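You operate a simulated robot arm through the tools that you are given. There is no shell and no other tool. Be economical: measure what you need, move in short steps, check, and stop when the job is done.

Carry out the task below with a simulated two-armed robot. There is one attempt and no reset: what you move stays moved.

JOB
Swap the yellow probe in the tall jar for the blue one.
Fine: switch the yellow one off first and stand it in the holder's free cup before you lift the blue one; switch that on once it sits in the lid.

It is judged by the outcome, as a careful person would: the job done as asked, and still so three seconds after it is handed in. It fails if anything else is knocked over, pushed out of place, dropped, spilled or broken. A push-on lid holds only when it is set on centred and level and pressed home; a screw cap is set on level and turned clockwise until tight.

ROBOT AND FRAMES
Two 7-joint arms with two-finger parallel grippers on one trunk, hanging from a carriage that runs on a gantry, over the field with the corners [-2.252, 0.847], [-2.252, -0.433], [0.048, -0.433], [0.048, 0.847] (x, y) and turns from -353 to 334 degrees about z. Base frame: it is fixed where the carriage stands at the start and does not move with it; the origin is on the floor, on the carriage's upright axis, x ahead of it, y to its left, z up; the surface under the hand at the start is at about z = 0.9. Lengths are in m, angles in degrees, forces in N, time in s.
The left shoulder is at the start at [0.04, 0.173, 1.332], the right one opposite. With the tool pointing down near the work surface each hand reaches from about 0.1 to 0.76 m from the robot's upright axis, wherever it stands, measured 20 degrees to its own side. Places, roughly: blue probe button [0.7, -0.2, 1.1]; hole in the lid of the tall jar [0.5, 0.1, 1.1]; yellow probe button [0.5, 0.1, 1.1]. Payload 3.43 kg a hand.
Tool frame (each hand has its own): the origin (TCP) lies between the finger pads and is the grasp point; the fingertips stand 0.03 m ahead of it; z points along the fingers, y is the line along which they close. The gripper opens to 0.094 m. The fingers are 0.028 m wide and 0.01 m thick; the gripper's body (0.05 by 0.096 m) begins 0.055 m behind the TCP.
Orientation is told as [roll, pitch, yaw] about the base's x, y, z axes, in that order, counted from this pose: with the fingers straight down and closing along the base's y, the tool's x points along the base's -x, its y along +y and its z along -z.

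CONTROLS
- The arms move only by the tool jog_arm. It takes "left_deltas", "right_deltas" or both (then of equal length, played together; a hand with none holds still); each is a list of rows, each a list of 6 numbers: the shift along the tool's x, y, z in m, then the turn, a rotation vector about the tool's x, y, z in degrees. In form: [[x, y, z, ax, ay, az], ...]. A call has 1 to 10 rows; each row shifts and turns the commanded pose from where the row before left it, along the tool's axes as they then stand. "left_claw" and "right_claw" are, for a hand that has rows, the opening, from 0 (shut) to 1 (fully open), set as the call begins (left out, the last holds). Each row takes 0.2 s and may step no farther than 0.05 m and 8.6 degrees from the row before; otherwise, or with a gripper value out of range, the whole call is refused. Where a pose cannot be reached the arm comes as near as it can. A force on the tool above 40 N (or 10 N above the force at the start of the call, whichever is more), or a blocked arm, ends the call early, and 0.2 s more pass. The fingers move at their own pace (about 0.072 m/s each) and stop on an object; they squeeze with about 45 N. The grip force told is the motor's: it shows also when the fingers shut on nothing. Time passes only in rows, and 0.2 s behind the last, so rows that do not move let the fingers close. The reply holds the time, the measured pose of the TCP, the force on the tool along the base axes, the opening and the grip force, in the units named above and with some noise, with the torque about the TCP (base axes, N m) and any sound that the robot's microphone picked up.
- Cameras (640 x 400 px; columns grow to the right, rows downward): "scene" is now at [0.235, 0.0027, 1.6209]; the picture's right is [0.04, -1.00, 0.00], its down [-0.77, -0.03, -0.64] and it looks along [0.64, 0.02, -0.77] (base axes); focal length 252 px, centre (320, 200). "left" rides on the left gripper at [0.076, -0.014, -0.102] in its tool frame; the picture's right is [0.18, 0.98, 0.00], its down [-0.75, 0.14, -0.64] and it looks along [-0.63, 0.12, 0.77] (tool axes); focal length 243 px, centre (320, 200). "right" rides on the right gripper at [0.076, 0.014, -0.103] in its tool frame; the picture's right is [-0.18, 0.98, 0.00], its down [-0.75, -0.14, -0.64] and it looks along [-0.63, -0.12, 0.77] (tool axes); focal length 243 px, centre (320, 200). There is no depth. A picture from a camera that has moved, and an enlarged one, comes with that camera's place and axes in the base frame and with its lens.
- grab_frame(camera): a new picture of that camera. No time passes.
- slide_trunk(by): slides the trunk up (or, below 0, down) by that many m; the arms and the scene camera ride with it, the base frame stays. It gives what a move gives, with no picture.
- steer(legs): drives the robot by 1 to 6 legs, each [ahead, left, turn to the left] in m, m and degrees, along the robot's own axes; the way and the turn of a leg run together, so that a leg with both is an arc; at most 1.5 m and 180 degrees a leg. The arms and the cameras ride along, it lands a little off, and it stops where it bumps. It keeps to its track: a leg is cut to what the track allows. It gives what a move gives.
- turn_head(pan, tilt): turns the head with the scene camera to pan (to the left, within 86 degrees either way) and tilt (down, from -29 to 69), counted from straight ahead of the robot. It gives what a move gives.
- enlarge(camera, box): a new picture of the part [left, top, right, bottom] of that camera's present view, enlarged. No time passes.
- sign_off(): hands the job in; it is judged then, once.

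Work in short steps. Places have to be worked out from the pictures, the camera data and where the tool is seen: move nearer, look again, correct. Check each grasp and each placing, and mend what went wrong. You have 120 turns and 88 pictures in all, those below and enlarged ones among them. Open the grippers and draw the arms clear of the work before you hand the job in, unless the task says otherwise; then end with one line.

The tools are called after "Call:" by a JSON object that holds its "method" and its "body". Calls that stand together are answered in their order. jog_arm: Moves the arms, as the interface text tells. Its arguments: {"type":"object","properties":{"left_deltas":{"type":"array"},"left_claw":{"type":"number"},"right_deltas":{"type":"array"},"right_claw":{"type":"number"}},"required":[]} The other tools are called the same way: slide_trunk (by) slides the trunk up or down; steer (legs) drives the base; turn_head (pan, tilt) turns the head that bears the scene camera; grab_frame (camera) takes a picture; enlarge (camera, box) takes an enlarged picture of a part of a camera's view; sign_off () hands the job in.

At the start:

```text
clock: 0.0
left_tool_pos: [0.5019, 0.1815, 1.3784]
left_tcp_rot: [0.0, 0.1, -0.1]
left_contact_force: [0.9, 0.4, 1.0]
left_ft_torque: [0.03, -0.01, 0.01]
left_width: 0.0938
left_finger_force: 0.0
right_tool_pos: [0.5649, -0.3034, 1.378]
right_tcp_rot: [0.0, -0.1, 0.0]
right_contact_force: [0.1, -0.3, -0.3]
right_ft_torque: [0.03, -0.02, 0.0]
right_width: 0.0944
right_finger_force: 0.1
trunk travel left (down, up): [-0.725, 0.056]
robot x, y, heading: [-0.0011, -0.0016, -0.2]
head pan, tilt: [2.2, 50.1]
```

scene: 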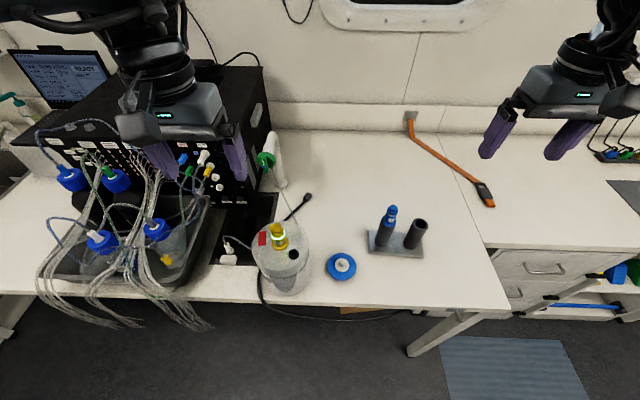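
right: 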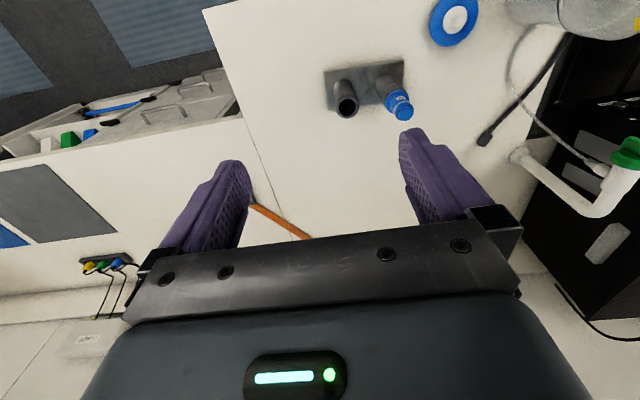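
left: 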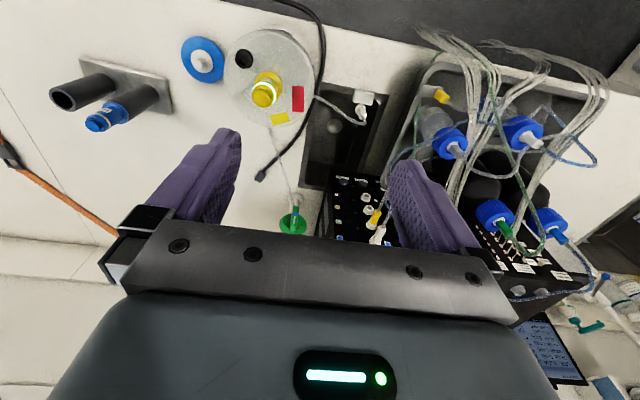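

The yellow probe sits in the jar lid with a lit ring; the blue one is in the left cup of the holder. I look closer at both.

Call:
{"method": "enlarge", "body": {"camera": "scene", "box": [230, 200, 350, 300]}}

Call:
{"method": "enlarge", "body": {"camera": "scene", "box": [350, 190, 450, 270]}}

Call:
{"method": "enlarge", "body": {"camera": "left", "box": [40, 10, 340, 200]}}

```text
4.00 times, centred on (290, 250) of scene
camera zoom: at [0.235, 0.0027, 1.6209], right [0.04, -1.0, 0.0], down [-0.77, -0.03, -0.64], along [0.64, 0.02, -0.77], focal length 1008 px, centre (440, 0)
```

zoom: 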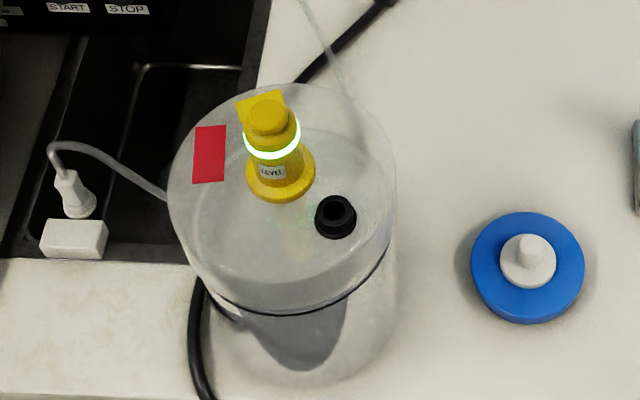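

```text
5.00 times, centred on (400, 230) of scene
camera zoom: at [0.235, 0.0027, 1.6209], right [0.04, -1.0, 0.0], down [-0.77, -0.03, -0.64], along [0.64, 0.02, -0.77], focal length 1260 px, centre (-80, 50)
```

zoom: 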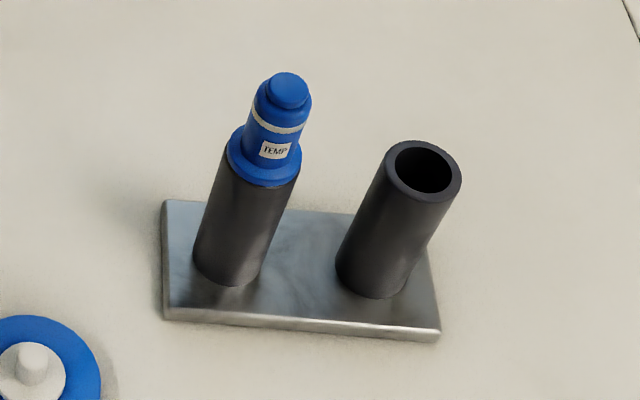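

```text
2.11 times, centred on (190, 105) of left
camera zoom: at [0.4259, 0.1648, 1.4803], right [-0.18, 0.98, 0.0], down [0.75, 0.14, 0.64], along [0.63, 0.12, -0.77], focal length 511 px, centre (594, 400)
```

zoom: 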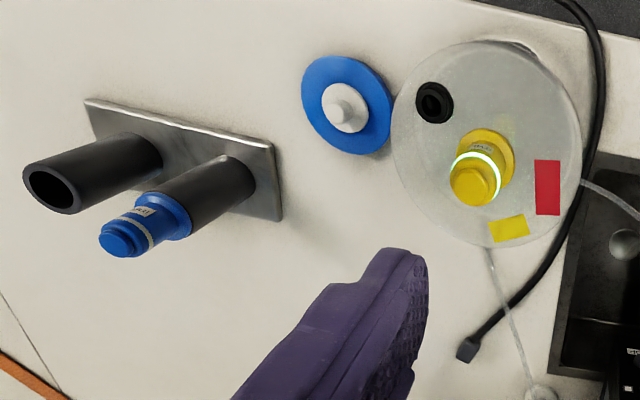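

Triangulated from the scene and left cameras: yellow button about (0.543, 0.108, 1.147), blue button about (0.661, -0.183, 1.08), free cup mouth about (0.656, -0.274, 1.02). I shut the left hand and bring it over the yellow button, staying high, to check the alignment.

Call:
{"method": "jog_arm", "body": {"left_deltas": [[-0.02, -0.037, 0.02, 0, 0, 0], [-0.0206, -0.0365, 0.02, 0, 0, 0], [0, 0, 0.04, 0, 0, 0], [0, 0, 0.04, 0, 0, 0], [0, 0, 0, 0, 0, 0]], "left_claw": 0}}

Call:
{"method": "grab_frame", "body": {"camera": "left"}}

Call:
{"method": "enlarge", "body": {"camera": "scene", "box": [220, 160, 364, 250]}}

```text
clock: 1.2
left_tool_pos: [0.5445, 0.1093, 1.2593]
left_tcp_rot: [0.0, 0.1, 0.0]
left_contact_force: [0.1, 0.2, 0.6]
left_ft_torque: [0.01, -0.01, 0.03]
left_width: 0.0
left_finger_force: 33.0
right_tool_pos: [0.5651, -0.3028, 1.3788]
right_tcp_rot: [-0.1, -0.2, -0.1]
right_contact_force: [0.0, -0.3, 0.5]
right_ft_torque: [0.02, 0.01, -0.03]
right_width: 0.0941
right_finger_force: 0.0
trunk travel left (down, up): [-0.725, 0.056]
robot x, y, heading: [-0.0014, 0.0022, 0.1]
head pan, tilt: [2.2, 50.1]
```

```text
81 pictures are left
camera left: at [0.4671, 0.0928, 1.3624], right [-0.18, 0.98, 0.0], down [0.75, 0.14, 0.64], along [0.63, 0.12, -0.77], focal length 243 px, centre (320, 200)
```

left: 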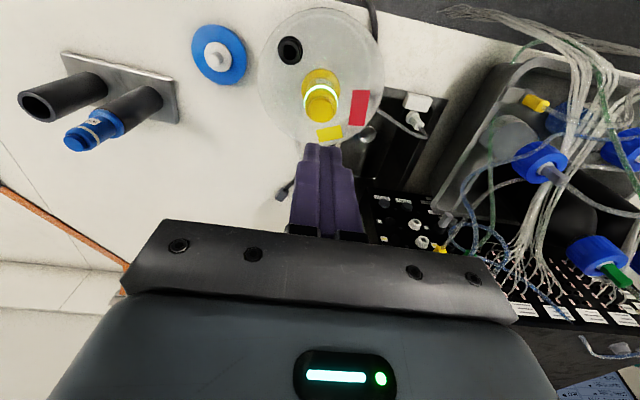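

```text
4.44 times, centred on (292, 205) of scene
camera zoom: at [0.235, 0.0027, 1.6209], right [0.04, -1.0, 0.0], down [-0.77, -0.03, -0.64], along [0.64, 0.02, -0.77], focal length 1120 px, centre (444, 178)
```

zoom: 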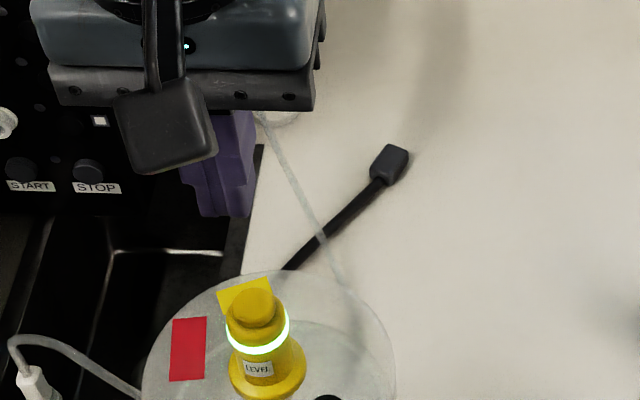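

The button comes out at about (0.536, 0.107), height 1.15 to 1.16. I lower the fingertips to a little above it and look again.

Call:
{"method": "jog_arm", "body": {"left_deltas": [[0.007, -0.002, 0.03, 0, 0, 0], [0, 0, 0.022, 0, 0, 0], [0, 0, 0, 0, 0, 0]]}}

Call:
{"method": "enlarge", "body": {"camera": "left", "box": [240, 60, 400, 160]}}

Call:
{"method": "enlarge", "body": {"camera": "scene", "box": [220, 180, 364, 270]}}

```text
clock: 2.0
left_tool_pos: [0.5349, 0.1074, 1.2052]
left_tcp_rot: [0.0, 0.0, 0.0]
left_contact_force: [0.3, -0.3, -0.4]
left_ft_torque: [0.01, 0.02, -0.03]
left_width: 0.0
left_finger_force: 33.6
right_tool_pos: [0.5656, -0.3032, 1.379]
right_tcp_rot: [0.0, -0.2, -0.1]
right_contact_force: [0.9, -0.4, -0.7]
right_ft_torque: [-0.03, -0.05, 0.02]
right_width: 0.094
right_finger_force: 0.1
trunk travel left (down, up): [-0.725, 0.056]
robot x, y, heading: [-0.002, 0.004, -0.3]
head pan, tilt: [2.2, 50.1]
```

```text
4.00 times, centred on (320, 110) of left
camera zoom: at [0.4592, 0.0899, 1.3072], right [-0.18, 0.98, 0.0], down [0.75, 0.14, 0.64], along [0.63, 0.12, -0.77], focal length 970 px, centre (320, 560)
```

zoom: 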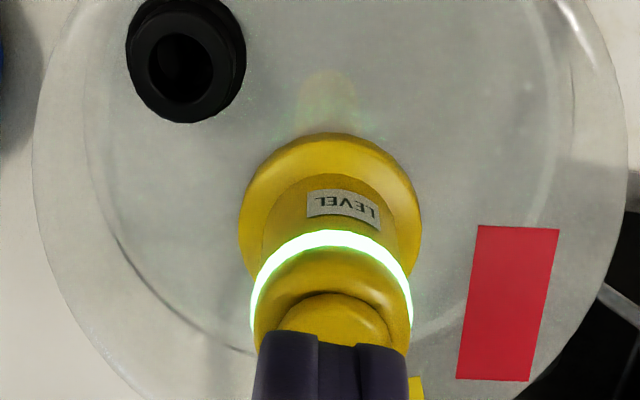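

```text
4.44 times, centred on (292, 225) of scene
camera zoom: at [0.235, 0.0027, 1.6209], right [0.04, -1.0, 0.0], down [-0.77, -0.03, -0.64], along [0.64, 0.02, -0.77], focal length 1120 px, centre (444, 89)
```

zoom: 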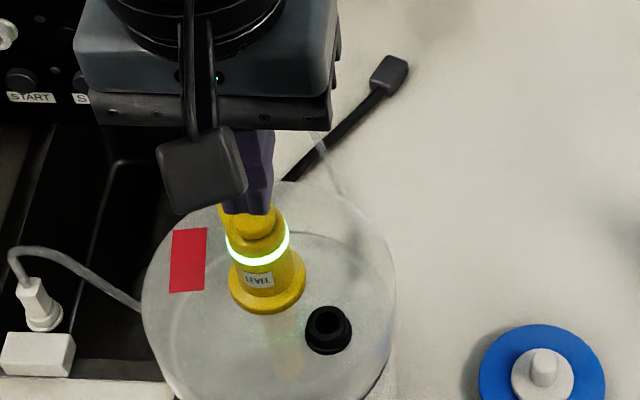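

The tips are centred above the button and still just clear of it (tip z about 1.175). I go down in small steps, watching the force.

Call:
{"method": "jog_arm", "body": {"left_deltas": [[0, 0, 0.004, 0, 0, 0], [0, 0, 0.004, 0, 0, 0], [0, 0, 0.004, 0, 0, 0], [0, 0, 0, 0, 0, 0]]}}

Call:
{"method": "enlarge", "body": {"camera": "left", "box": [240, 60, 400, 160]}}

```text
clock: 3.0
left_tool_pos: [0.5364, 0.1062, 1.1932]
left_tcp_rot: [0.0, 0.0, 0.0]
left_contact_force: [0.1, -0.1, 0.1]
left_ft_torque: [-0.02, 0.01, 0.04]
left_width: 0.0
left_finger_force: 33.0
right_tool_pos: [0.5659, -0.303, 1.3778]
right_tcp_rot: [0.0, -0.1, -0.1]
right_contact_force: [-0.2, -0.1, 0.1]
right_ft_torque: [0.0, -0.02, 0.04]
right_width: 0.0942
right_finger_force: 0.0
trunk travel left (down, up): [-0.725, 0.056]
robot x, y, heading: [0.0009, 0.0019, -0.0]
head pan, tilt: [2.2, 50.1]
```

```text
4.00 times, centred on (320, 110) of left
camera zoom: at [0.4591, 0.0895, 1.2954], right [-0.18, 0.98, 0.0], down [0.75, 0.14, 0.64], along [0.63, 0.12, -0.77], focal length 970 px, centre (320, 560)
```

zoom: 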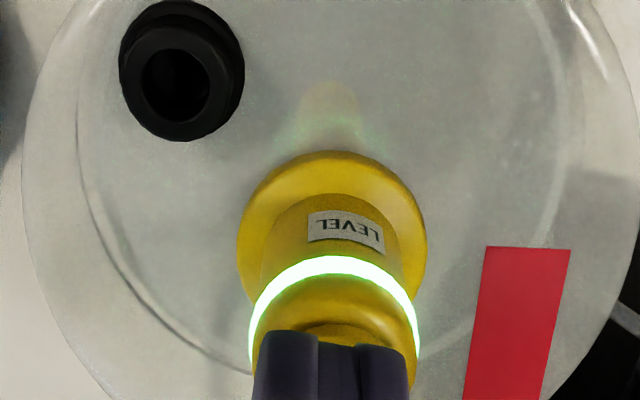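

No contact yet (tip about 1.163), the button top is near 1.15. I continue with finer steps.

Call:
{"method": "jog_arm", "body": {"left_deltas": [[0, 0, 0.004, 0, 0, 0], [0, 0, 0.003, 0, 0, 0], [0, 0, 0.002, 0, 0, 0], [0, 0, 0, 0, 0, 0]]}}

Call:
{"method": "enlarge", "body": {"camera": "left", "box": [240, 60, 400, 160]}}

```text
clock: 4.0
left_tool_pos: [0.5363, 0.1052, 1.1848]
left_tcp_rot: [0.0, 0.0, 0.0]
left_contact_force: [0.7, -1.0, -0.2]
left_ft_torque: [-0.04, -0.01, -0.02]
left_width: 0.0001
left_finger_force: 33.3
right_tool_pos: [0.5652, -0.304, 1.378]
right_tcp_rot: [0.0, -0.3, -0.1]
right_contact_force: [0.1, -0.9, -0.2]
right_ft_torque: [-0.03, -0.01, 0.01]
right_width: 0.094
right_finger_force: 0.0
trunk travel left (down, up): [-0.725, 0.056]
robot x, y, heading: [0.0034, -0.0001, -0.0]
head pan, tilt: [2.2, 50.1]
```

```text
4.00 times, centred on (320, 110) of left
camera zoom: at [0.4589, 0.0889, 1.2871], right [-0.18, 0.98, 0.0], down [0.75, 0.14, 0.64], along [0.63, 0.12, -0.77], focal length 970 px, centre (320, 560)
```

zoom: 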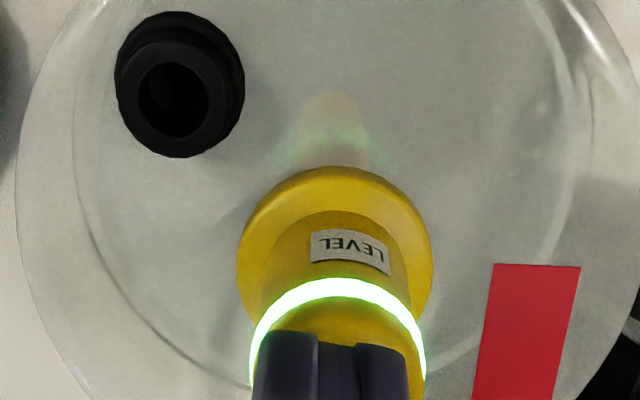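

Still no contact, tip at about 1.155. Continuing down slowly.

Call:
{"method": "jog_arm", "body": {"left_deltas": [[0, 0.001, 0.003, 0, 0, 0], [0, 0, 0.002, 0, 0, 0], [0, 0, 0.002, 0, 0, 0], [0, 0, 0, 0, 0, 0]]}}

Call:
{"method": "enlarge", "body": {"camera": "left", "box": [240, 60, 400, 160]}}

```text
clock: 5.0
left_tool_pos: [0.535, 0.106, 1.1772]
left_tcp_rot: [-0.1, -0.1, 0.0]
left_contact_force: [-0.8, 0.2, 4.0]
left_ft_torque: [-0.02, 0.03, -0.01]
left_width: 0.0
left_finger_force: 31.9
right_tool_pos: [0.5659, -0.3025, 1.3788]
right_tcp_rot: [0.1, -0.2, -0.1]
right_contact_force: [-0.1, 0.5, 0.6]
right_ft_torque: [0.02, 0.01, 0.02]
right_width: 0.0939
right_finger_force: 0.1
trunk travel left (down, up): [-0.725, 0.056]
robot x, y, heading: [0.0011, 0.0004, -0.0]
head pan, tilt: [2.2, 50.1]
```

```text
4.00 times, centred on (320, 110) of left
camera zoom: at [0.4595, 0.09, 1.2804], right [-0.18, 0.98, 0.0], down [0.75, 0.14, 0.64], along [0.63, 0.12, -0.77], focal length 970 px, centre (320, 560)
```

zoom: 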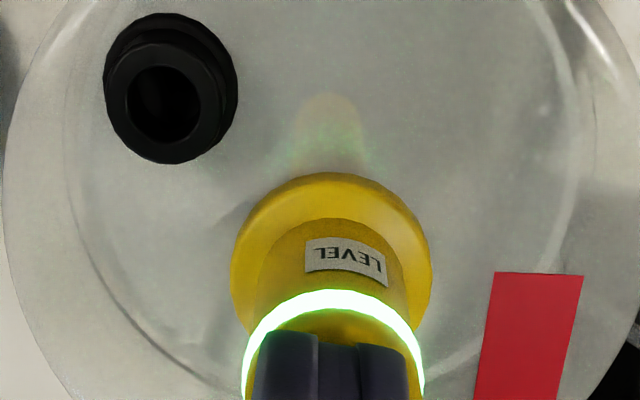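

Contact: 4 N up with the tip at about 1.147. I press 2 mm further, in 1 mm steps.

Call:
{"method": "jog_arm", "body": {"left_deltas": [[0, 0, 0.001, 0, 0, 0], [0, 0, 0.001, 0, 0, 0], [0, 0, 0, 0, 0, 0]]}}

Call:
{"method": "enlarge", "body": {"camera": "left", "box": [240, 60, 400, 160]}}

```text
clock: 5.8
left_tool_pos: [0.5373, 0.1072, 1.1764]
left_tcp_rot: [-0.1, 0.1, 0.0]
left_contact_force: [-4.7, -2.3, 12.4]
left_ft_torque: [-0.03, 0.11, 0.03]
left_width: 0.0
left_finger_force: 33.0
right_tool_pos: [0.5651, -0.3022, 1.3785]
right_tcp_rot: [-0.1, -0.2, -0.1]
right_contact_force: [-0.7, 0.5, -0.1]
right_ft_torque: [-0.02, -0.04, 0.02]
right_width: 0.0941
right_finger_force: 0.0
trunk travel left (down, up): [-0.725, 0.056]
robot x, y, heading: [0.0025, -0.0033, -0.1]
head pan, tilt: [2.2, 50.1]
heard: click
```

```text
4.00 times, centred on (320, 110) of left
camera zoom: at [0.4604, 0.0904, 1.2782], right [-0.18, 0.98, 0.0], down [0.75, 0.14, 0.64], along [0.63, 0.12, -0.77], focal length 970 px, centre (320, 560)
```

zoom: 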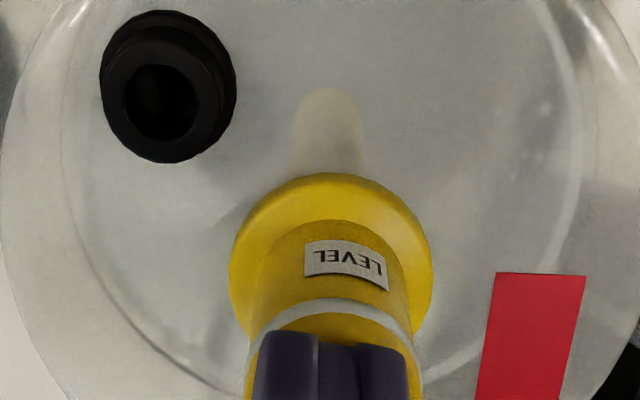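

A click, and the ring went dark: the yellow probe is off. I lift the left hand straight up and park it well back and to the left.

Call:
{"method": "jog_arm", "body": {"left_deltas": [[0, 0, -0.02, 0, 0, 0], [0, 0, -0.05, 0, 0, 0], [0, 0, -0.05, 0, 0, 0], [0, 0, -0.05, 0, 0, 0], [0, 0, -0.05, 0, 0, 0], [0.03, 0.04, 0, 0, 0, 0], [0.03, 0.04, 0, 0, 0, 0], [0.03, 0.04, 0, 0, 0, 0], [0.03, 0.04, 0, 0, 0, 0], [0.03, 0.04, 0, 0, 0, 0]]}}

Call:
{"method": "grab_frame", "body": {"camera": "scene"}}

```text
clock: 8.0
left_tool_pos: [0.3935, 0.3027, 1.3882]
left_tcp_rot: [-0.2, -0.1, -0.1]
left_contact_force: [-0.6, 0.3, 0.3]
left_ft_torque: [0.0, 0.0, -0.01]
left_width: 0.0
left_finger_force: 33.3
left hand out of reach, approached as far as the arm can: row 10
right_tool_pos: [0.566, -0.3032, 1.3788]
right_tcp_rot: [0.0, -0.2, -0.1]
right_contact_force: [-0.2, -0.2, 0.5]
right_ft_torque: [0.0, -0.01, -0.02]
right_width: 0.094
right_finger_force: 0.1
trunk travel left (down, up): [-0.725, 0.056]
robot x, y, heading: [0.0009, -0.0008, -0.0]
head pan, tilt: [2.2, 50.1]
```

```text
73 pictures are left
camera scene: at [0.2351, 0.0026, 1.6209], right [0.04, -1.0, 0.0], down [-0.77, -0.03, -0.64], along [0.64, 0.02, -0.77], focal length 252 px, centre (320, 200)
```

scene: 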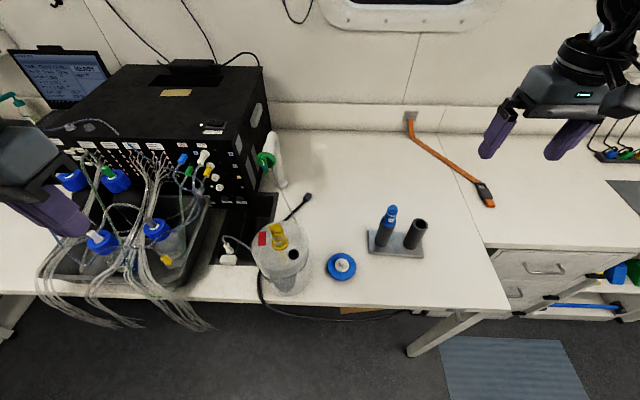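

Left hand is parked clear. Now I bring the half-open right hand over the yellow probe, high.

Call:
{"method": "jog_arm", "body": {"right_deltas": [[-0.0, 0.045, 0, 0, 0, 0], [0, 0.045, 0, 0, 0, 0], [0.01, 0.045, 0, 0, 0, 0], [0.01, 0.045, 0, 0, 0, 0], [0.009, 0.046, 0, 0, 0, 0], [0, 0.046, 0.02, 0, 0, 0], [0, 0.046, 0.03, 0, 0, 0], [0, 0.046, 0.03, 0, 0, 0], [0, 0.046, 0.03, 0, 0, 0], [0, 0, 0.04, 0, 0, 0]], "right_claw": 0.6}}

Call:
{"method": "grab_frame", "body": {"camera": "right"}}

Call:
{"method": "grab_frame", "body": {"camera": "scene"}}

```text
refused: row 6 steps farther than a row can; nothing moved
```

```text
72 pictures are left
camera right: at [0.4885, -0.2888, 1.4808], right [0.19, 0.98, 0.0], down [0.75, -0.14, 0.64], along [0.63, -0.12, -0.76], focal length 243 px, centre (320, 200)
```

right: 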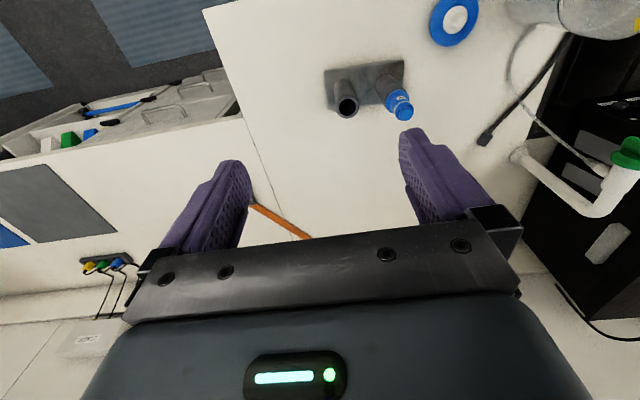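

```text
71 pictures are left
camera scene: at [0.2351, 0.0026, 1.6209], right [0.04, -1.0, 0.0], down [-0.77, -0.03, -0.64], along [0.64, 0.02, -0.77], focal length 252 px, centre (320, 200)
```

scene: 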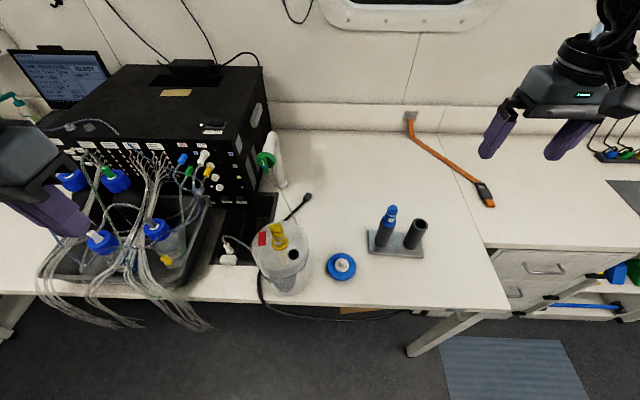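

The combined step of row 6 was too long and nothing moved. I repeat with the travel and descent split.

Call:
{"method": "jog_arm", "body": {"right_deltas": [[0, 0.045, 0, 0, 0, 0], [0, 0.045, 0, 0, 0, 0], [0.01, 0.045, 0, 0, 0, 0], [0.01, 0.045, 0, 0, 0, 0], [0.009, 0.046, 0, 0, 0, 0], [0, 0.046, 0, 0, 0, 0], [0, 0.046, 0, 0, 0, 0], [0, 0.046, 0, 0, 0, 0], [0, 0.046, 0, 0, 0, 0], [0, 0, 0.04, 0, 0, 0]], "right_claw": 0.6}}

Call:
{"method": "jog_arm", "body": {"right_deltas": [[0, 0, 0.04, 0, 0, 0], [0, 0, 0.04, 0, 0, 0], [0, 0, 0.03, 0, 0, 0], [0, 0, 0, 0, 0, 0]]}}

Call:
{"method": "grab_frame", "body": {"camera": "right"}}

Call:
{"method": "grab_frame", "body": {"camera": "scene"}}

```text
clock: 10.2
left_tool_pos: [0.3949, 0.3008, 1.3875]
left_tcp_rot: [0.0, 0.0, 0.0]
left_contact_force: [-0.5, -0.1, 0.0]
left_ft_torque: [0.04, -0.01, 0.01]
left_width: 0.0001
left_finger_force: 33.0
right_tool_pos: [0.5971, -0.1044, 1.2793]
right_tcp_rot: [-0.1, 0.2, -0.1]
right_contact_force: [0.2, 0.5, 0.8]
right_ft_torque: [0.02, -0.01, -0.02]
right_width: 0.0564
right_finger_force: 0.0
right hand out of reach, approached as far as the arm can: row 2, 3, 4, 5, 6, 7, 8, 9, 10
trunk travel left (down, up): [-0.725, 0.056]
robot x, y, heading: [-0.0, -0.0017, 0.1]
head pan, tilt: [2.2, 50.1]
```

```text
clock: 11.2
left_tool_pos: [0.3948, 0.3021, 1.3888]
left_tcp_rot: [0.0, 0.0, 0.0]
left_contact_force: [0.4, -0.1, -0.7]
left_ft_torque: [-0.01, -0.03, -0.03]
left_width: 0.0001
left_finger_force: 32.8
right_tool_pos: [0.597, -0.1048, 1.2816]
right_tcp_rot: [0.0, 0.2, -0.1]
right_contact_force: [0.2, -0.1, -0.4]
right_ft_torque: [0.02, -0.01, 0.01]
right_width: 0.0564
right_finger_force: 0.0
right hand out of reach, approached as far as the arm can: row 1, 2, 3
trunk travel left (down, up): [-0.725, 0.056]
robot x, y, heading: [0.0018, -0.0004, 0.2]
head pan, tilt: [2.2, 50.1]
```

```text
70 pictures are left
camera right: at [0.521, -0.0915, 1.3838], right [0.19, 0.98, 0.0], down [0.76, -0.14, 0.64], along [0.63, -0.12, -0.77], focal length 243 px, centre (320, 200)
```

right: 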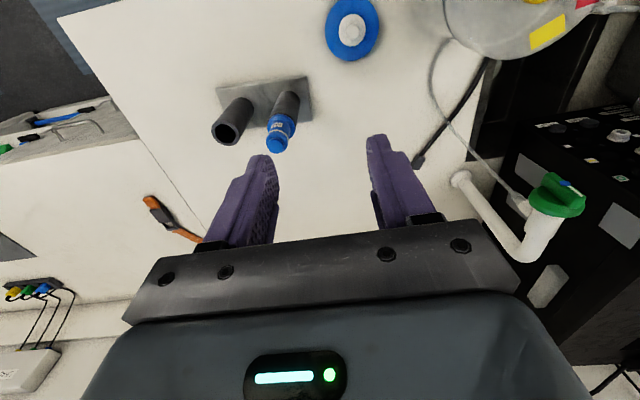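

```text
69 pictures are left
camera scene: at [0.235, 0.0027, 1.6209], right [0.04, -1.0, 0.0], down [-0.77, -0.03, -0.64], along [0.64, 0.02, -0.77], focal length 252 px, centre (320, 200)
```

scene: 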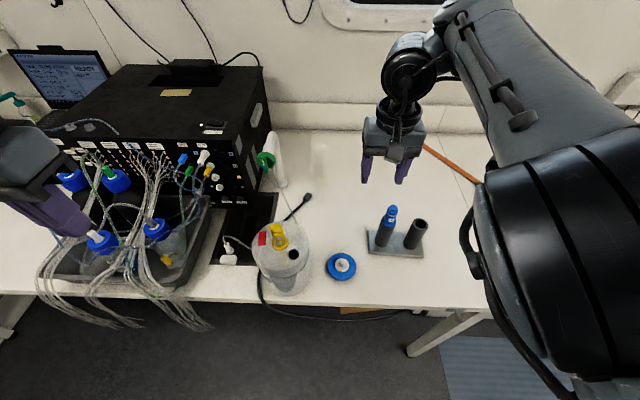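

The right hand can't reach across from here, so the robot has to turn. First I find where the commanded pose stands by backing off and up a little.

Call:
{"method": "jog_arm", "body": {"right_deltas": [[0, 0, -0.05, 0, 0, 0], [0, -0.04, 0, 0, 0, 0], [0, 0, 0, 0, 0, 0]]}}

```text
clock: 12.0
left_tool_pos: [0.393, 0.3011, 1.3887]
left_tcp_rot: [0.0, -0.1, 0.0]
left_contact_force: [-0.3, 0.4, 0.5]
left_ft_torque: [-0.01, 0.01, -0.03]
left_width: 0.0
left_finger_force: 33.7
right_tool_pos: [0.5848, -0.1568, 1.3053]
right_tcp_rot: [0.0, -0.2, 0.0]
right_contact_force: [-0.6, -1.1, 0.6]
right_ft_torque: [0.0, 0.0, 0.02]
right_width: 0.0562
right_finger_force: 0.1
right hand out of reach, approached as far as the arm can: row 1
trunk travel left (down, up): [-0.725, 0.056]
robot x, y, heading: [0.0014, -0.0029, 0.2]
head pan, tilt: [2.2, 50.1]
```

The command is back in step with the hand. I turn the robot 27 degrees left about its axis so jar (about 17 degrees) and cup (about 50 degrees) both lie on the right hand's side; both hands are well above everything.

Call:
{"method": "steer", "body": {"legs": [[0, 0, 27]]}}

Call:
{"method": "grab_frame", "body": {"camera": "scene"}}

Call:
{"method": "grab_frame", "body": {"camera": "right"}}

```text
clock: 13.8
left_tool_pos: [0.2143, 0.4472, 1.3886]
left_tcp_rot: [0.0, 0.0, 26.8]
left_contact_force: [0.0, -0.5, -0.2]
left_ft_torque: [-0.01, 0.01, -0.01]
left_width: 0.0001
left_finger_force: 32.9
right_tool_pos: [0.5928, 0.1264, 1.3046]
right_tcp_rot: [0.0, -0.2, 27.0]
right_contact_force: [0.1, 0.2, 0.7]
right_ft_torque: [-0.01, -0.02, -0.01]
right_width: 0.0562
right_finger_force: 0.0
trunk travel left (down, up): [-0.725, 0.056]
robot x, y, heading: [0.0009, -0.0008, 27.2]
head pan, tilt: [2.2, 50.1]
```

```text
68 pictures are left
camera scene: at [0.208, 0.1098, 1.6209], right [0.49, -0.87, 0.0], down [-0.67, -0.37, -0.64], along [0.56, 0.31, -0.77], focal length 252 px, centre (320, 200)
```

scene: 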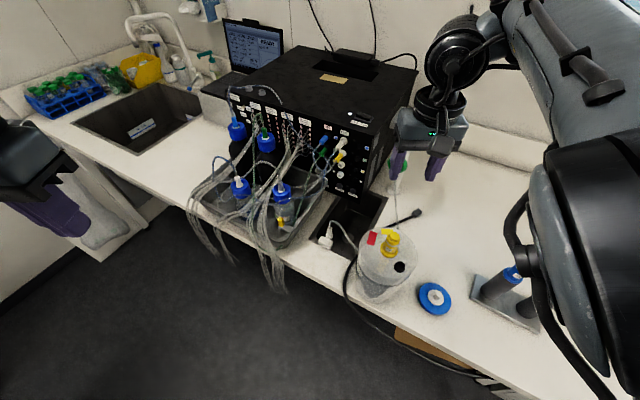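

```text
67 pictures are left
camera right: at [0.5171, 0.104, 1.4072], right [-0.28, 0.96, 0.0], down [0.73, 0.21, 0.64], along [0.62, 0.18, -0.76], focal length 243 px, centre (320, 200)
```

right: 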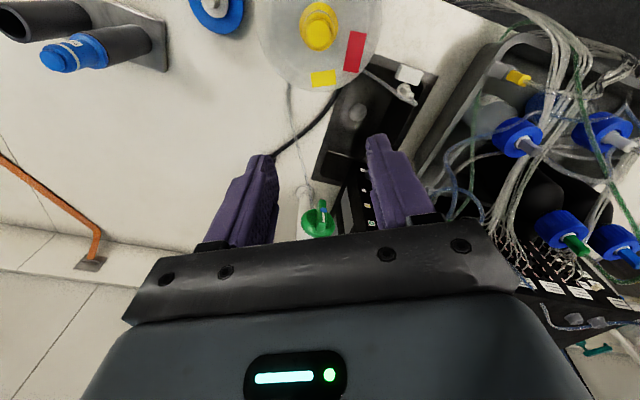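

The turn worked, and at this yaw the fingers also clear the black port. I move over the yellow probe and down to TCP z about 1.2 (tips above the button).

Call:
{"method": "jog_arm", "body": {"right_deltas": [[0.03, 0.004, 0, 0, 0, 0], [0.029, 0.0043, 0, 0, 0, 0], [0, 0, 0.04, 0, 0, 0], [0, 0, 0.04, 0, 0, 0], [0, 0, 0.015, 0, 0, 0], [0, 0, 0, 0, 0, 0]]}}

Call:
{"method": "grab_frame", "body": {"camera": "right"}}

Call:
{"method": "enlarge", "body": {"camera": "scene", "box": [310, 180, 470, 280]}}

```text
clock: 15.2
left_tool_pos: [0.2136, 0.4482, 1.3892]
left_tcp_rot: [0.0, 0.0, 26.9]
left_contact_force: [0.1, -0.3, 0.1]
left_ft_torque: [-0.01, 0.0, -0.04]
left_width: 0.0
left_finger_force: 32.6
right_tool_pos: [0.5994, 0.1027, 1.2492]
right_tcp_rot: [0.5, 0.0, 26.5]
right_contact_force: [-0.2, 0.1, 0.7]
right_ft_torque: [-0.06, -0.01, -0.02]
right_width: 0.0565
right_finger_force: 0.1
right hand out of reach, approached as far as the arm can: row 1, 2, 3, 4, 5
trunk travel left (down, up): [-0.725, 0.056]
robot x, y, heading: [0.0005, -0.0016, 26.8]
head pan, tilt: [2.2, 50.1]
```

```text
66 pictures are left
camera right: at [0.5257, 0.0794, 1.3525], right [-0.28, 0.96, 0.01], down [0.74, 0.21, 0.64], along [0.61, 0.18, -0.77], focal length 243 px, centre (320, 200)
```

right: 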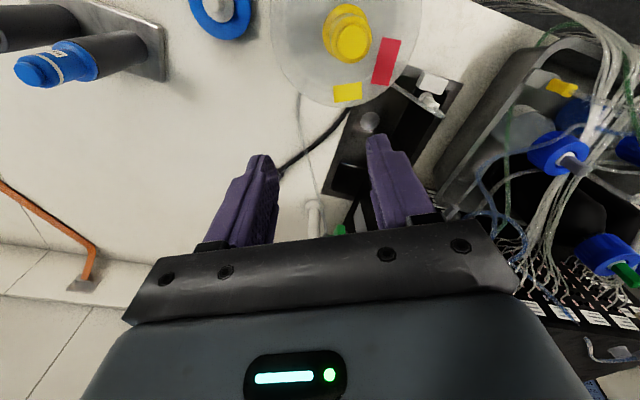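

```text
4.00 times, centred on (390, 230) of scene
camera zoom: at [0.208, 0.1098, 1.6208], right [0.49, -0.87, 0.0], down [-0.67, -0.37, -0.64], along [0.56, 0.31, -0.77], focal length 1008 px, centre (40, 80)
```

zoom: 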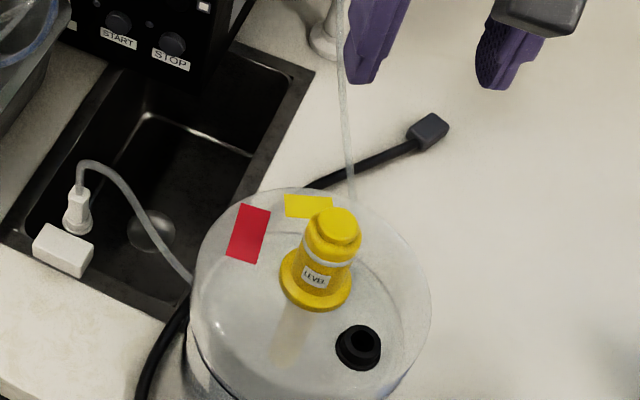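

Again short of reach: this arm folds badly there when high. Instead I'll keep the right arm in a comfortable pose and carry it with the carriage. First I bring the hand back to its original place relative to the robot.

Call:
{"method": "jog_arm", "body": {"right_deltas": [[0, -0.03, -0.03, 0, 0, 0], [0, -0.03, -0.03, 0, 0, 0], [0.005, -0.03, -0.03, 0, 0, 0], [0.005, -0.03, -0.03, 0, 0, 0], [0.005, -0.002, -0.01, 0, 0, 0], [0, 0, 0, 0, 0, 0]]}}

```text
clock: 16.6
left_tool_pos: [0.2157, 0.4476, 1.3892]
left_tcp_rot: [0.0, 0.1, 26.9]
left_contact_force: [-0.6, -0.2, 0.6]
left_ft_torque: [0.02, -0.04, 0.0]
left_width: 0.0
left_finger_force: 32.7
right_tool_pos: [0.6409, -0.0136, 1.3764]
right_tcp_rot: [0.0, -0.3, 26.9]
right_contact_force: [-0.4, 0.2, 1.0]
right_ft_torque: [0.01, 0.02, 0.0]
right_width: 0.0566
right_finger_force: 0.1
trunk travel left (down, up): [-0.725, 0.056]
robot x, y, heading: [0.0014, 0.0003, 27.1]
head pan, tilt: [2.2, 50.1]
```

Now I drive the carriage (keeping its heading) so this arm pose stands over the yellow probe.

Call:
{"method": "steer", "body": {"legs": [[-0.0387, 0.1551, 0]]}}

Call:
{"method": "grab_frame", "body": {"camera": "right"}}

```text
clock: 18.0
left_tool_pos: [0.109, 0.5711, 1.3885]
left_tcp_rot: [0.0, 0.0, 26.7]
left_contact_force: [-0.3, -0.2, -0.9]
left_ft_torque: [0.0, -0.02, 0.04]
left_width: 0.0
left_finger_force: 33.0
right_tool_pos: [0.5336, 0.1096, 1.3776]
right_tcp_rot: [0.0, -0.1, 26.9]
right_contact_force: [0.1, 1.1, 1.0]
right_ft_torque: [-0.02, 0.03, -0.02]
right_width: 0.0563
right_finger_force: 0.0
trunk travel left (down, up): [-0.725, 0.056]
robot x, y, heading: [-0.1045, 0.1266, 27.0]
head pan, tilt: [2.2, 50.1]
```

```text
64 pictures are left
camera right: at [0.4581, 0.0881, 1.4792], right [-0.28, 0.96, 0.0], down [0.73, 0.21, 0.64], along [0.62, 0.18, -0.76], focal length 243 px, centre (320, 200)
```

right: 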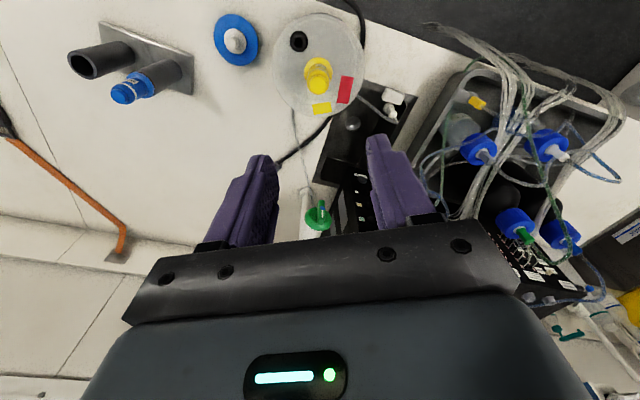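

Nearly exact: TCP at (0.534, 0.110). I lower to z about 1.2 with a small correction.

Call:
{"method": "jog_arm", "body": {"right_deltas": [[-0.0015, -0.0037, 0.03, 0, 0, 0], [0, 0, 0.04, 0, 0, 0], [0, 0, 0.04, 0, 0, 0], [0, 0, 0.04, 0, 0, 0], [0, 0, 0.025, 0, 0, 0], [0, 0, 0, 0, 0, 0]]}}

Call:
{"method": "grab_frame", "body": {"camera": "right"}}

Call:
{"method": "grab_frame", "body": {"camera": "scene"}}

```text
clock: 19.4
left_tool_pos: [0.1087, 0.5714, 1.3887]
left_tcp_rot: [0.0, 0.0, 26.9]
left_contact_force: [0.1, 0.3, -0.3]
left_ft_torque: [0.0, -0.02, 0.0]
left_width: 0.0001
left_finger_force: 32.9
right_tool_pos: [0.5339, 0.1057, 1.1995]
right_tcp_rot: [0.0, -0.2, 26.8]
right_contact_force: [-0.3, -0.4, 0.4]
right_ft_torque: [0.04, -0.01, 0.02]
right_width: 0.0565
right_finger_force: 0.1
trunk travel left (down, up): [-0.725, 0.056]
robot x, y, heading: [-0.1068, 0.1215, 26.9]
head pan, tilt: [2.2, 50.1]
```

```text
63 pictures are left
camera right: at [0.4593, 0.0853, 1.3026], right [-0.28, 0.96, 0.0], down [0.73, 0.21, 0.64], along [0.62, 0.18, -0.76], focal length 243 px, centre (320, 200)
```

right: 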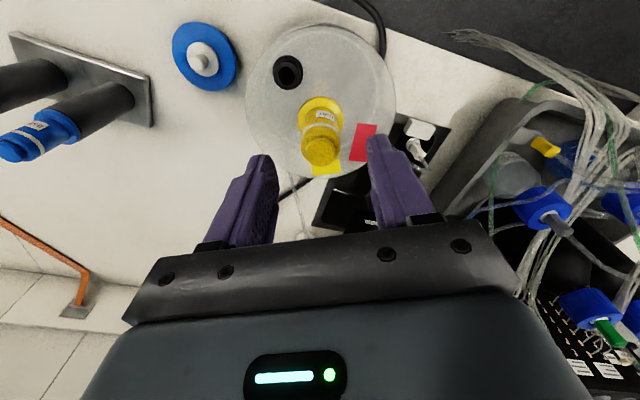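

```text
62 pictures are left
camera scene: at [0.1016, 0.234, 1.6208], right [0.48, -0.87, 0.0], down [-0.67, -0.37, -0.64], along [0.56, 0.31, -0.77], focal length 252 px, centre (320, 200)
```

scene: 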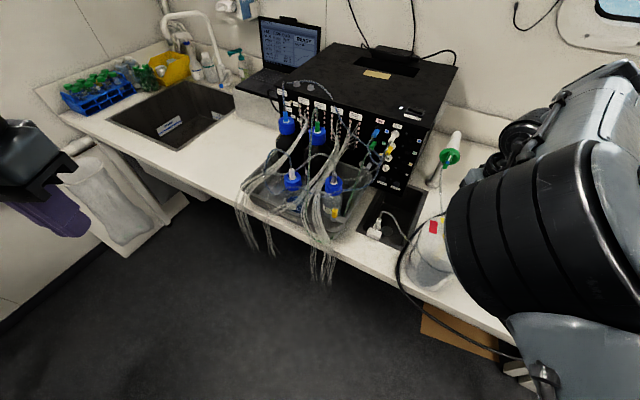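

The button sits midway between the fingers, about 4 mm ahead of the TCP. I correct and lower halfway, then check.

Call:
{"method": "jog_arm", "body": {"right_deltas": [[-0.004, 0, 0.02, 0, 0, 0], [0, 0, 0.02, 0, 0, 0], [0, 0, 0, 0, 0, 0]]}}

Call:
{"method": "enlarge", "body": {"camera": "right", "box": [220, 60, 420, 260]}}

```text
clock: 20.2
left_tool_pos: [0.1096, 0.5728, 1.3883]
left_tcp_rot: [0.1, 0.0, 26.8]
left_contact_force: [0.1, 1.0, 0.2]
left_ft_torque: [0.0, 0.02, 0.0]
left_width: 0.0002
left_finger_force: 33.3
right_tool_pos: [0.538, 0.1094, 1.1599]
right_tcp_rot: [0.0, -0.2, 26.7]
right_contact_force: [0.1, -0.7, 0.7]
right_ft_torque: [0.02, 0.02, -0.01]
right_width: 0.0563
right_finger_force: 0.1
trunk travel left (down, up): [-0.725, 0.056]
robot x, y, heading: [-0.1018, 0.1275, 26.9]
head pan, tilt: [2.2, 50.1]
```

```text
2.00 times, centred on (320, 160) of right
camera zoom: at [0.4628, 0.0881, 1.2635], right [-0.28, 0.96, 0.0], down [0.73, 0.21, 0.64], along [0.62, 0.18, -0.76], focal length 485 px, centre (320, 280)
```

zoom: 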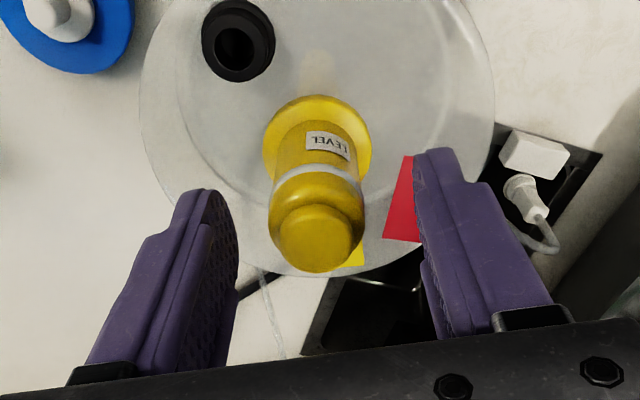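

Centred between the fingers. I lower to TCP z about 1.118 with 3 mm more ahead, then check before closing.

Call:
{"method": "jog_arm", "body": {"right_deltas": [[-0.003, 0, 0.015, 0, 0, 0], [0, 0, 0.015, 0, 0, 0], [0, 0, 0.012, 0, 0, 0], [0, 0, 0, 0, 0, 0]]}}

Call:
{"method": "enlarge", "body": {"camera": "right", "box": [220, 60, 420, 260]}}

```text
clock: 21.2
left_tool_pos: [0.1092, 0.5723, 1.3896]
left_tcp_rot: [0.0, 0.0, 26.8]
left_contact_force: [-0.5, -0.3, 0.0]
left_ft_torque: [0.01, -0.02, 0.03]
left_width: 0.0002
left_finger_force: 33.3
right_tool_pos: [0.5435, 0.1115, 1.1196]
right_tcp_rot: [0.0, -0.2, 26.8]
right_contact_force: [-0.1, -0.4, 0.0]
right_ft_torque: [-0.02, -0.04, 0.0]
right_width: 0.0564
right_finger_force: 0.1
trunk travel left (down, up): [-0.725, 0.056]
robot x, y, heading: [-0.1051, 0.1221, 26.8]
head pan, tilt: [2.2, 50.1]
```

```text
2.00 times, centred on (320, 160) of right
camera zoom: at [0.4676, 0.0901, 1.2218], right [-0.28, 0.96, 0.0], down [0.73, 0.21, 0.64], along [0.62, 0.18, -0.76], focal length 485 px, centre (320, 280)
```

zoom: 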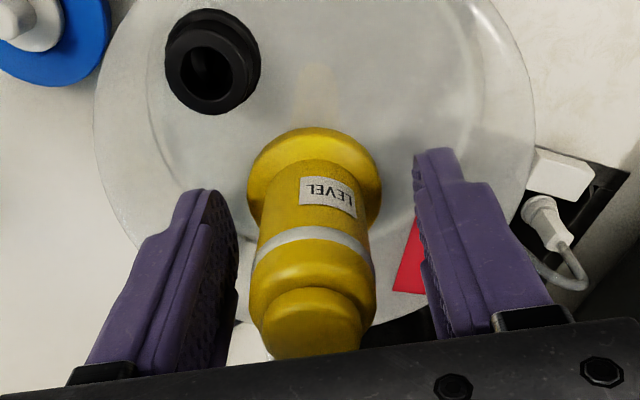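

The probe is about 3 to 4 mm off to the image left of the mid-line. I centre on it, lower 4 mm, then close.

Call:
{"method": "jog_arm", "body": {"right_deltas": [[0, -0.0035, 0.004, 0, 0, 0], [0, 0, 0, 0, 0, 0]]}}

Call:
{"method": "jog_arm", "body": {"right_deltas": [[0, 0, 0, 0, 0, 0], [0, 0, 0, 0, 0, 0], [0, 0, 0, 0, 0, 0], [0, 0, 0, 0, 0, 0]], "right_claw": 0}}

Call:
{"method": "enlarge", "body": {"camera": "right", "box": [220, 60, 420, 260]}}

```text
clock: 21.8
left_tool_pos: [0.1085, 0.5729, 1.3882]
left_tcp_rot: [0.0, 0.0, 26.8]
left_contact_force: [0.2, -0.1, 0.2]
left_ft_torque: [0.0, 0.0, 0.03]
left_width: 0.0003
left_finger_force: 32.8
right_tool_pos: [0.545, 0.1082, 1.1162]
right_tcp_rot: [0.0, -0.2, 26.7]
right_contact_force: [-0.2, -0.4, 0.3]
right_ft_torque: [0.01, 0.03, 0.0]
right_width: 0.0565
right_finger_force: 0.0
trunk travel left (down, up): [-0.725, 0.056]
robot x, y, heading: [-0.1048, 0.1231, 26.9]
head pan, tilt: [2.2, 50.1]
```

```text
clock: 22.8
left_tool_pos: [0.109, 0.572, 1.3885]
left_tcp_rot: [0.0, 0.0, 26.8]
left_contact_force: [0.0, 0.1, 0.1]
left_ft_torque: [0.0, 0.02, 0.0]
left_width: 0.0
left_finger_force: 32.7
right_tool_pos: [0.5444, 0.1082, 1.1152]
right_tcp_rot: [0.0, -0.2, 26.7]
right_contact_force: [0.8, 0.0, -0.1]
right_ft_torque: [-0.01, 0.03, 0.02]
right_width: 0.0403
right_finger_force: 44.9
trunk travel left (down, up): [-0.725, 0.056]
robot x, y, heading: [-0.1096, 0.1202, 26.7]
head pan, tilt: [2.2, 50.1]
```

```text
2.00 times, centred on (320, 160) of right
camera zoom: at [0.4694, 0.0868, 1.2185], right [-0.28, 0.96, 0.0], down [0.73, 0.21, 0.64], along [0.62, 0.18, -0.76], focal length 485 px, centre (320, 280)
```

zoom: 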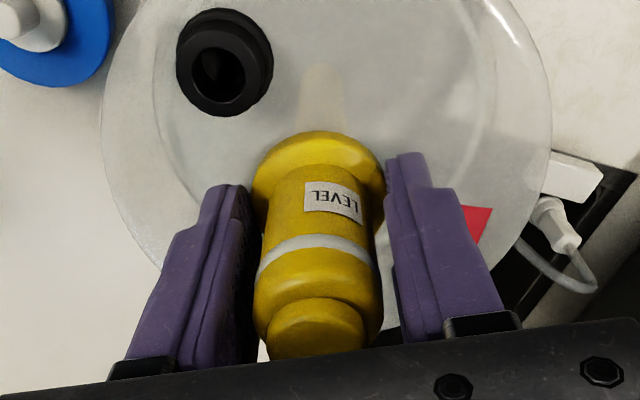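

The width of 40 mm suggests the tips have caught the flange rather than the body. I reopen, rise 12 mm and close on the body.

Call:
{"method": "jog_arm", "body": {"right_deltas": [[0, 0, 0, 0, 0, 0], [0, 0, 0, 0, 0, 0], [0, 0, -0.006, 0, 0, 0], [0, 0, -0.006, 0, 0, 0], [0, 0, 0, 0, 0, 0]], "right_claw": 0.6}}

Call:
{"method": "jog_arm", "body": {"right_deltas": [[0, 0, 0, 0, 0, 0], [0, 0, 0, 0, 0, 0], [0, 0, 0, 0, 0, 0], [0, 0, 0, 0, 0, 0]], "right_claw": 0}}

Call:
{"method": "enlarge", "body": {"camera": "right", "box": [220, 60, 420, 260]}}

```text
clock: 24.0
left_tool_pos: [0.1098, 0.5718, 1.3884]
left_tcp_rot: [0.0, 0.0, 26.8]
left_contact_force: [-0.1, -0.7, -0.7]
left_ft_torque: [-0.01, -0.01, -0.01]
left_width: 0.0
left_finger_force: 33.0
right_tool_pos: [0.5438, 0.1098, 1.128]
right_tcp_rot: [0.0, -0.2, 26.8]
right_contact_force: [0.0, 0.4, -0.7]
right_ft_torque: [-0.01, 0.01, 0.0]
right_width: 0.0564
right_finger_force: 0.1
trunk travel left (down, up): [-0.725, 0.056]
robot x, y, heading: [-0.1105, 0.1247, 27.0]
head pan, tilt: [2.2, 50.1]
```

```text
clock: 25.0
left_tool_pos: [0.1089, 0.5715, 1.3894]
left_tcp_rot: [0.0, -0.1, 26.8]
left_contact_force: [-0.2, 0.3, -1.1]
left_ft_torque: [0.01, 0.04, 0.01]
left_width: 0.0
left_finger_force: 33.2
right_tool_pos: [0.5444, 0.1089, 1.1277]
right_tcp_rot: [0.0, -0.2, 26.7]
right_contact_force: [-0.5, 1.0, 0.6]
right_ft_torque: [0.14, 0.05, -0.03]
right_width: 0.0287
right_finger_force: 45.5
trunk travel left (down, up): [-0.725, 0.056]
robot x, y, heading: [-0.1051, 0.1242, 26.8]
head pan, tilt: [2.2, 50.1]
```

```text
2.00 times, centred on (320, 160) of right
camera zoom: at [0.4693, 0.0871, 1.23], right [-0.28, 0.96, 0.0], down [0.73, 0.21, 0.64], along [0.62, 0.18, -0.76], focal length 485 px, centre (320, 280)
```

zoom: 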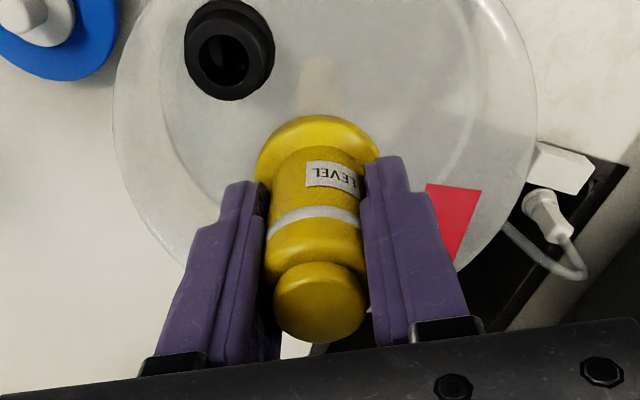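

Now gripped on the body (28.7 mm). I lift 3 cm gently and check that the lid stays put.

Call:
{"method": "jog_arm", "body": {"right_deltas": [[0, 0, -0.005, 0, 0, 0], [0, 0, -0.01, 0, 0, 0], [0, 0, -0.015, 0, 0, 0], [0, 0, 0, 0, 0, 0]]}}

Call:
{"method": "grab_frame", "body": {"camera": "right"}}

Call:
{"method": "grab_frame", "body": {"camera": "scene"}}

```text
clock: 26.0
left_tool_pos: [0.1084, 0.5716, 1.3891]
left_tcp_rot: [0.0, 0.0, 26.8]
left_contact_force: [-0.4, -0.5, -0.7]
left_ft_torque: [-0.01, 0.01, 0.0]
left_width: 0.0
left_finger_force: 32.9
right_tool_pos: [0.5432, 0.107, 1.1582]
right_tcp_rot: [0.1, -0.1, 26.6]
right_contact_force: [-1.0, 0.8, -0.8]
right_ft_torque: [0.14, 0.03, 0.02]
right_width: 0.0289
right_finger_force: 44.6
trunk travel left (down, up): [-0.725, 0.056]
robot x, y, heading: [-0.1068, 0.1224, 26.7]
head pan, tilt: [2.2, 50.1]
```

```text
57 pictures are left
camera right: at [0.4689, 0.0861, 1.2605], right [-0.28, 0.96, 0.0], down [0.73, 0.21, 0.64], along [0.62, 0.18, -0.76], focal length 243 px, centre (320, 200)
```

right: 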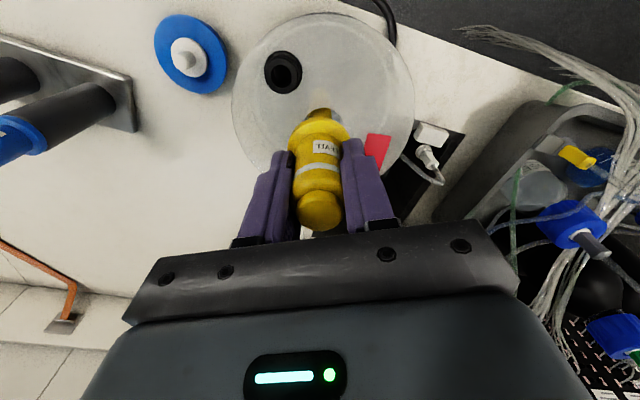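

```text
56 pictures are left
camera scene: at [0.1015, 0.234, 1.6208], right [0.48, -0.87, 0.0], down [-0.67, -0.37, -0.64], along [0.56, 0.31, -0.77], focal length 252 px, centre (320, 200)
```

scene: 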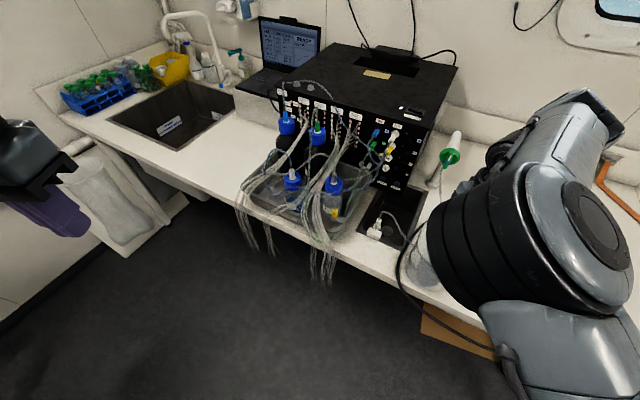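

The probe slides out and the lid stays. I lift another 12 cm.

Call:
{"method": "jog_arm", "body": {"right_deltas": [[0, 0, -0.03, 0, 0, 0], [0, 0, -0.03, 0, 0, 0], [0, 0, -0.03, 0, 0, 0], [0, 0, -0.03, 0, 0, 0], [0, 0, 0, 0, 0, 0]]}}

Call:
{"method": "grab_frame", "body": {"camera": "right"}}

```text
clock: 27.2
left_tool_pos: [0.1087, 0.5714, 1.3893]
left_tcp_rot: [0.0, 0.0, 26.8]
left_contact_force: [-0.9, 0.1, -1.1]
left_ft_torque: [0.01, 0.03, 0.02]
left_width: 0.0001
left_finger_force: 33.3
right_tool_pos: [0.542, 0.1091, 1.277]
right_tcp_rot: [0.0, -0.1, 26.8]
right_contact_force: [0.1, -1.1, -0.3]
right_ft_torque: [0.0, -0.01, 0.01]
right_width: 0.0288
right_finger_force: 45.3
trunk travel left (down, up): [-0.725, 0.056]
robot x, y, heading: [-0.1045, 0.1245, 26.9]
head pan, tilt: [2.2, 50.1]
```

```text
55 pictures are left
camera right: at [0.468, 0.0867, 1.379], right [-0.28, 0.96, 0.0], down [0.73, 0.21, 0.64], along [0.62, 0.18, -0.76], focal length 243 px, centre (320, 200)
```

right: 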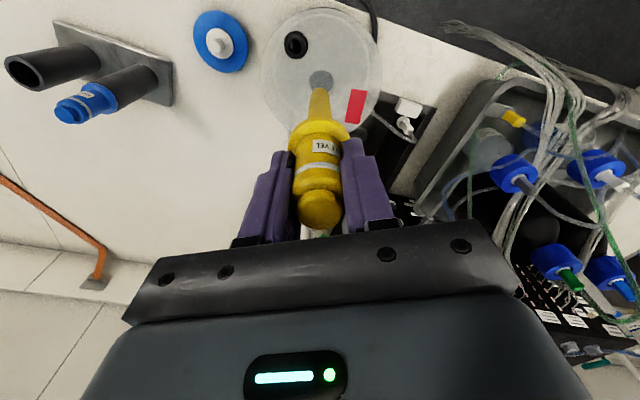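

I check whether the stem has come out of the hole.

Call:
{"method": "enlarge", "body": {"camera": "right", "box": [260, 40, 380, 160]}}

```text
3.33 times, centred on (320, 100) of right
camera zoom: at [0.468, 0.0867, 1.379], right [-0.28, 0.96, 0.0], down [0.73, 0.21, 0.64], along [0.62, 0.18, -0.76], focal length 809 px, centre (320, 533)
```

zoom: 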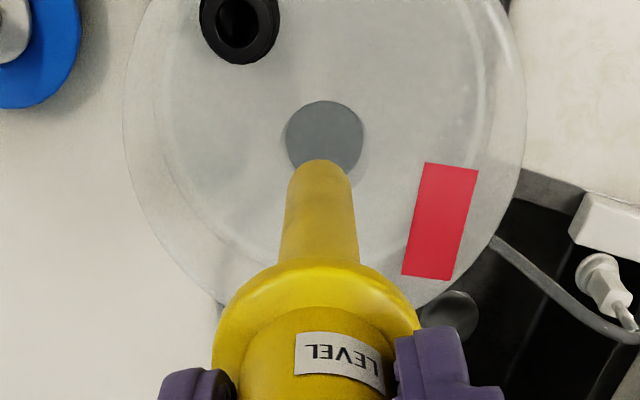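

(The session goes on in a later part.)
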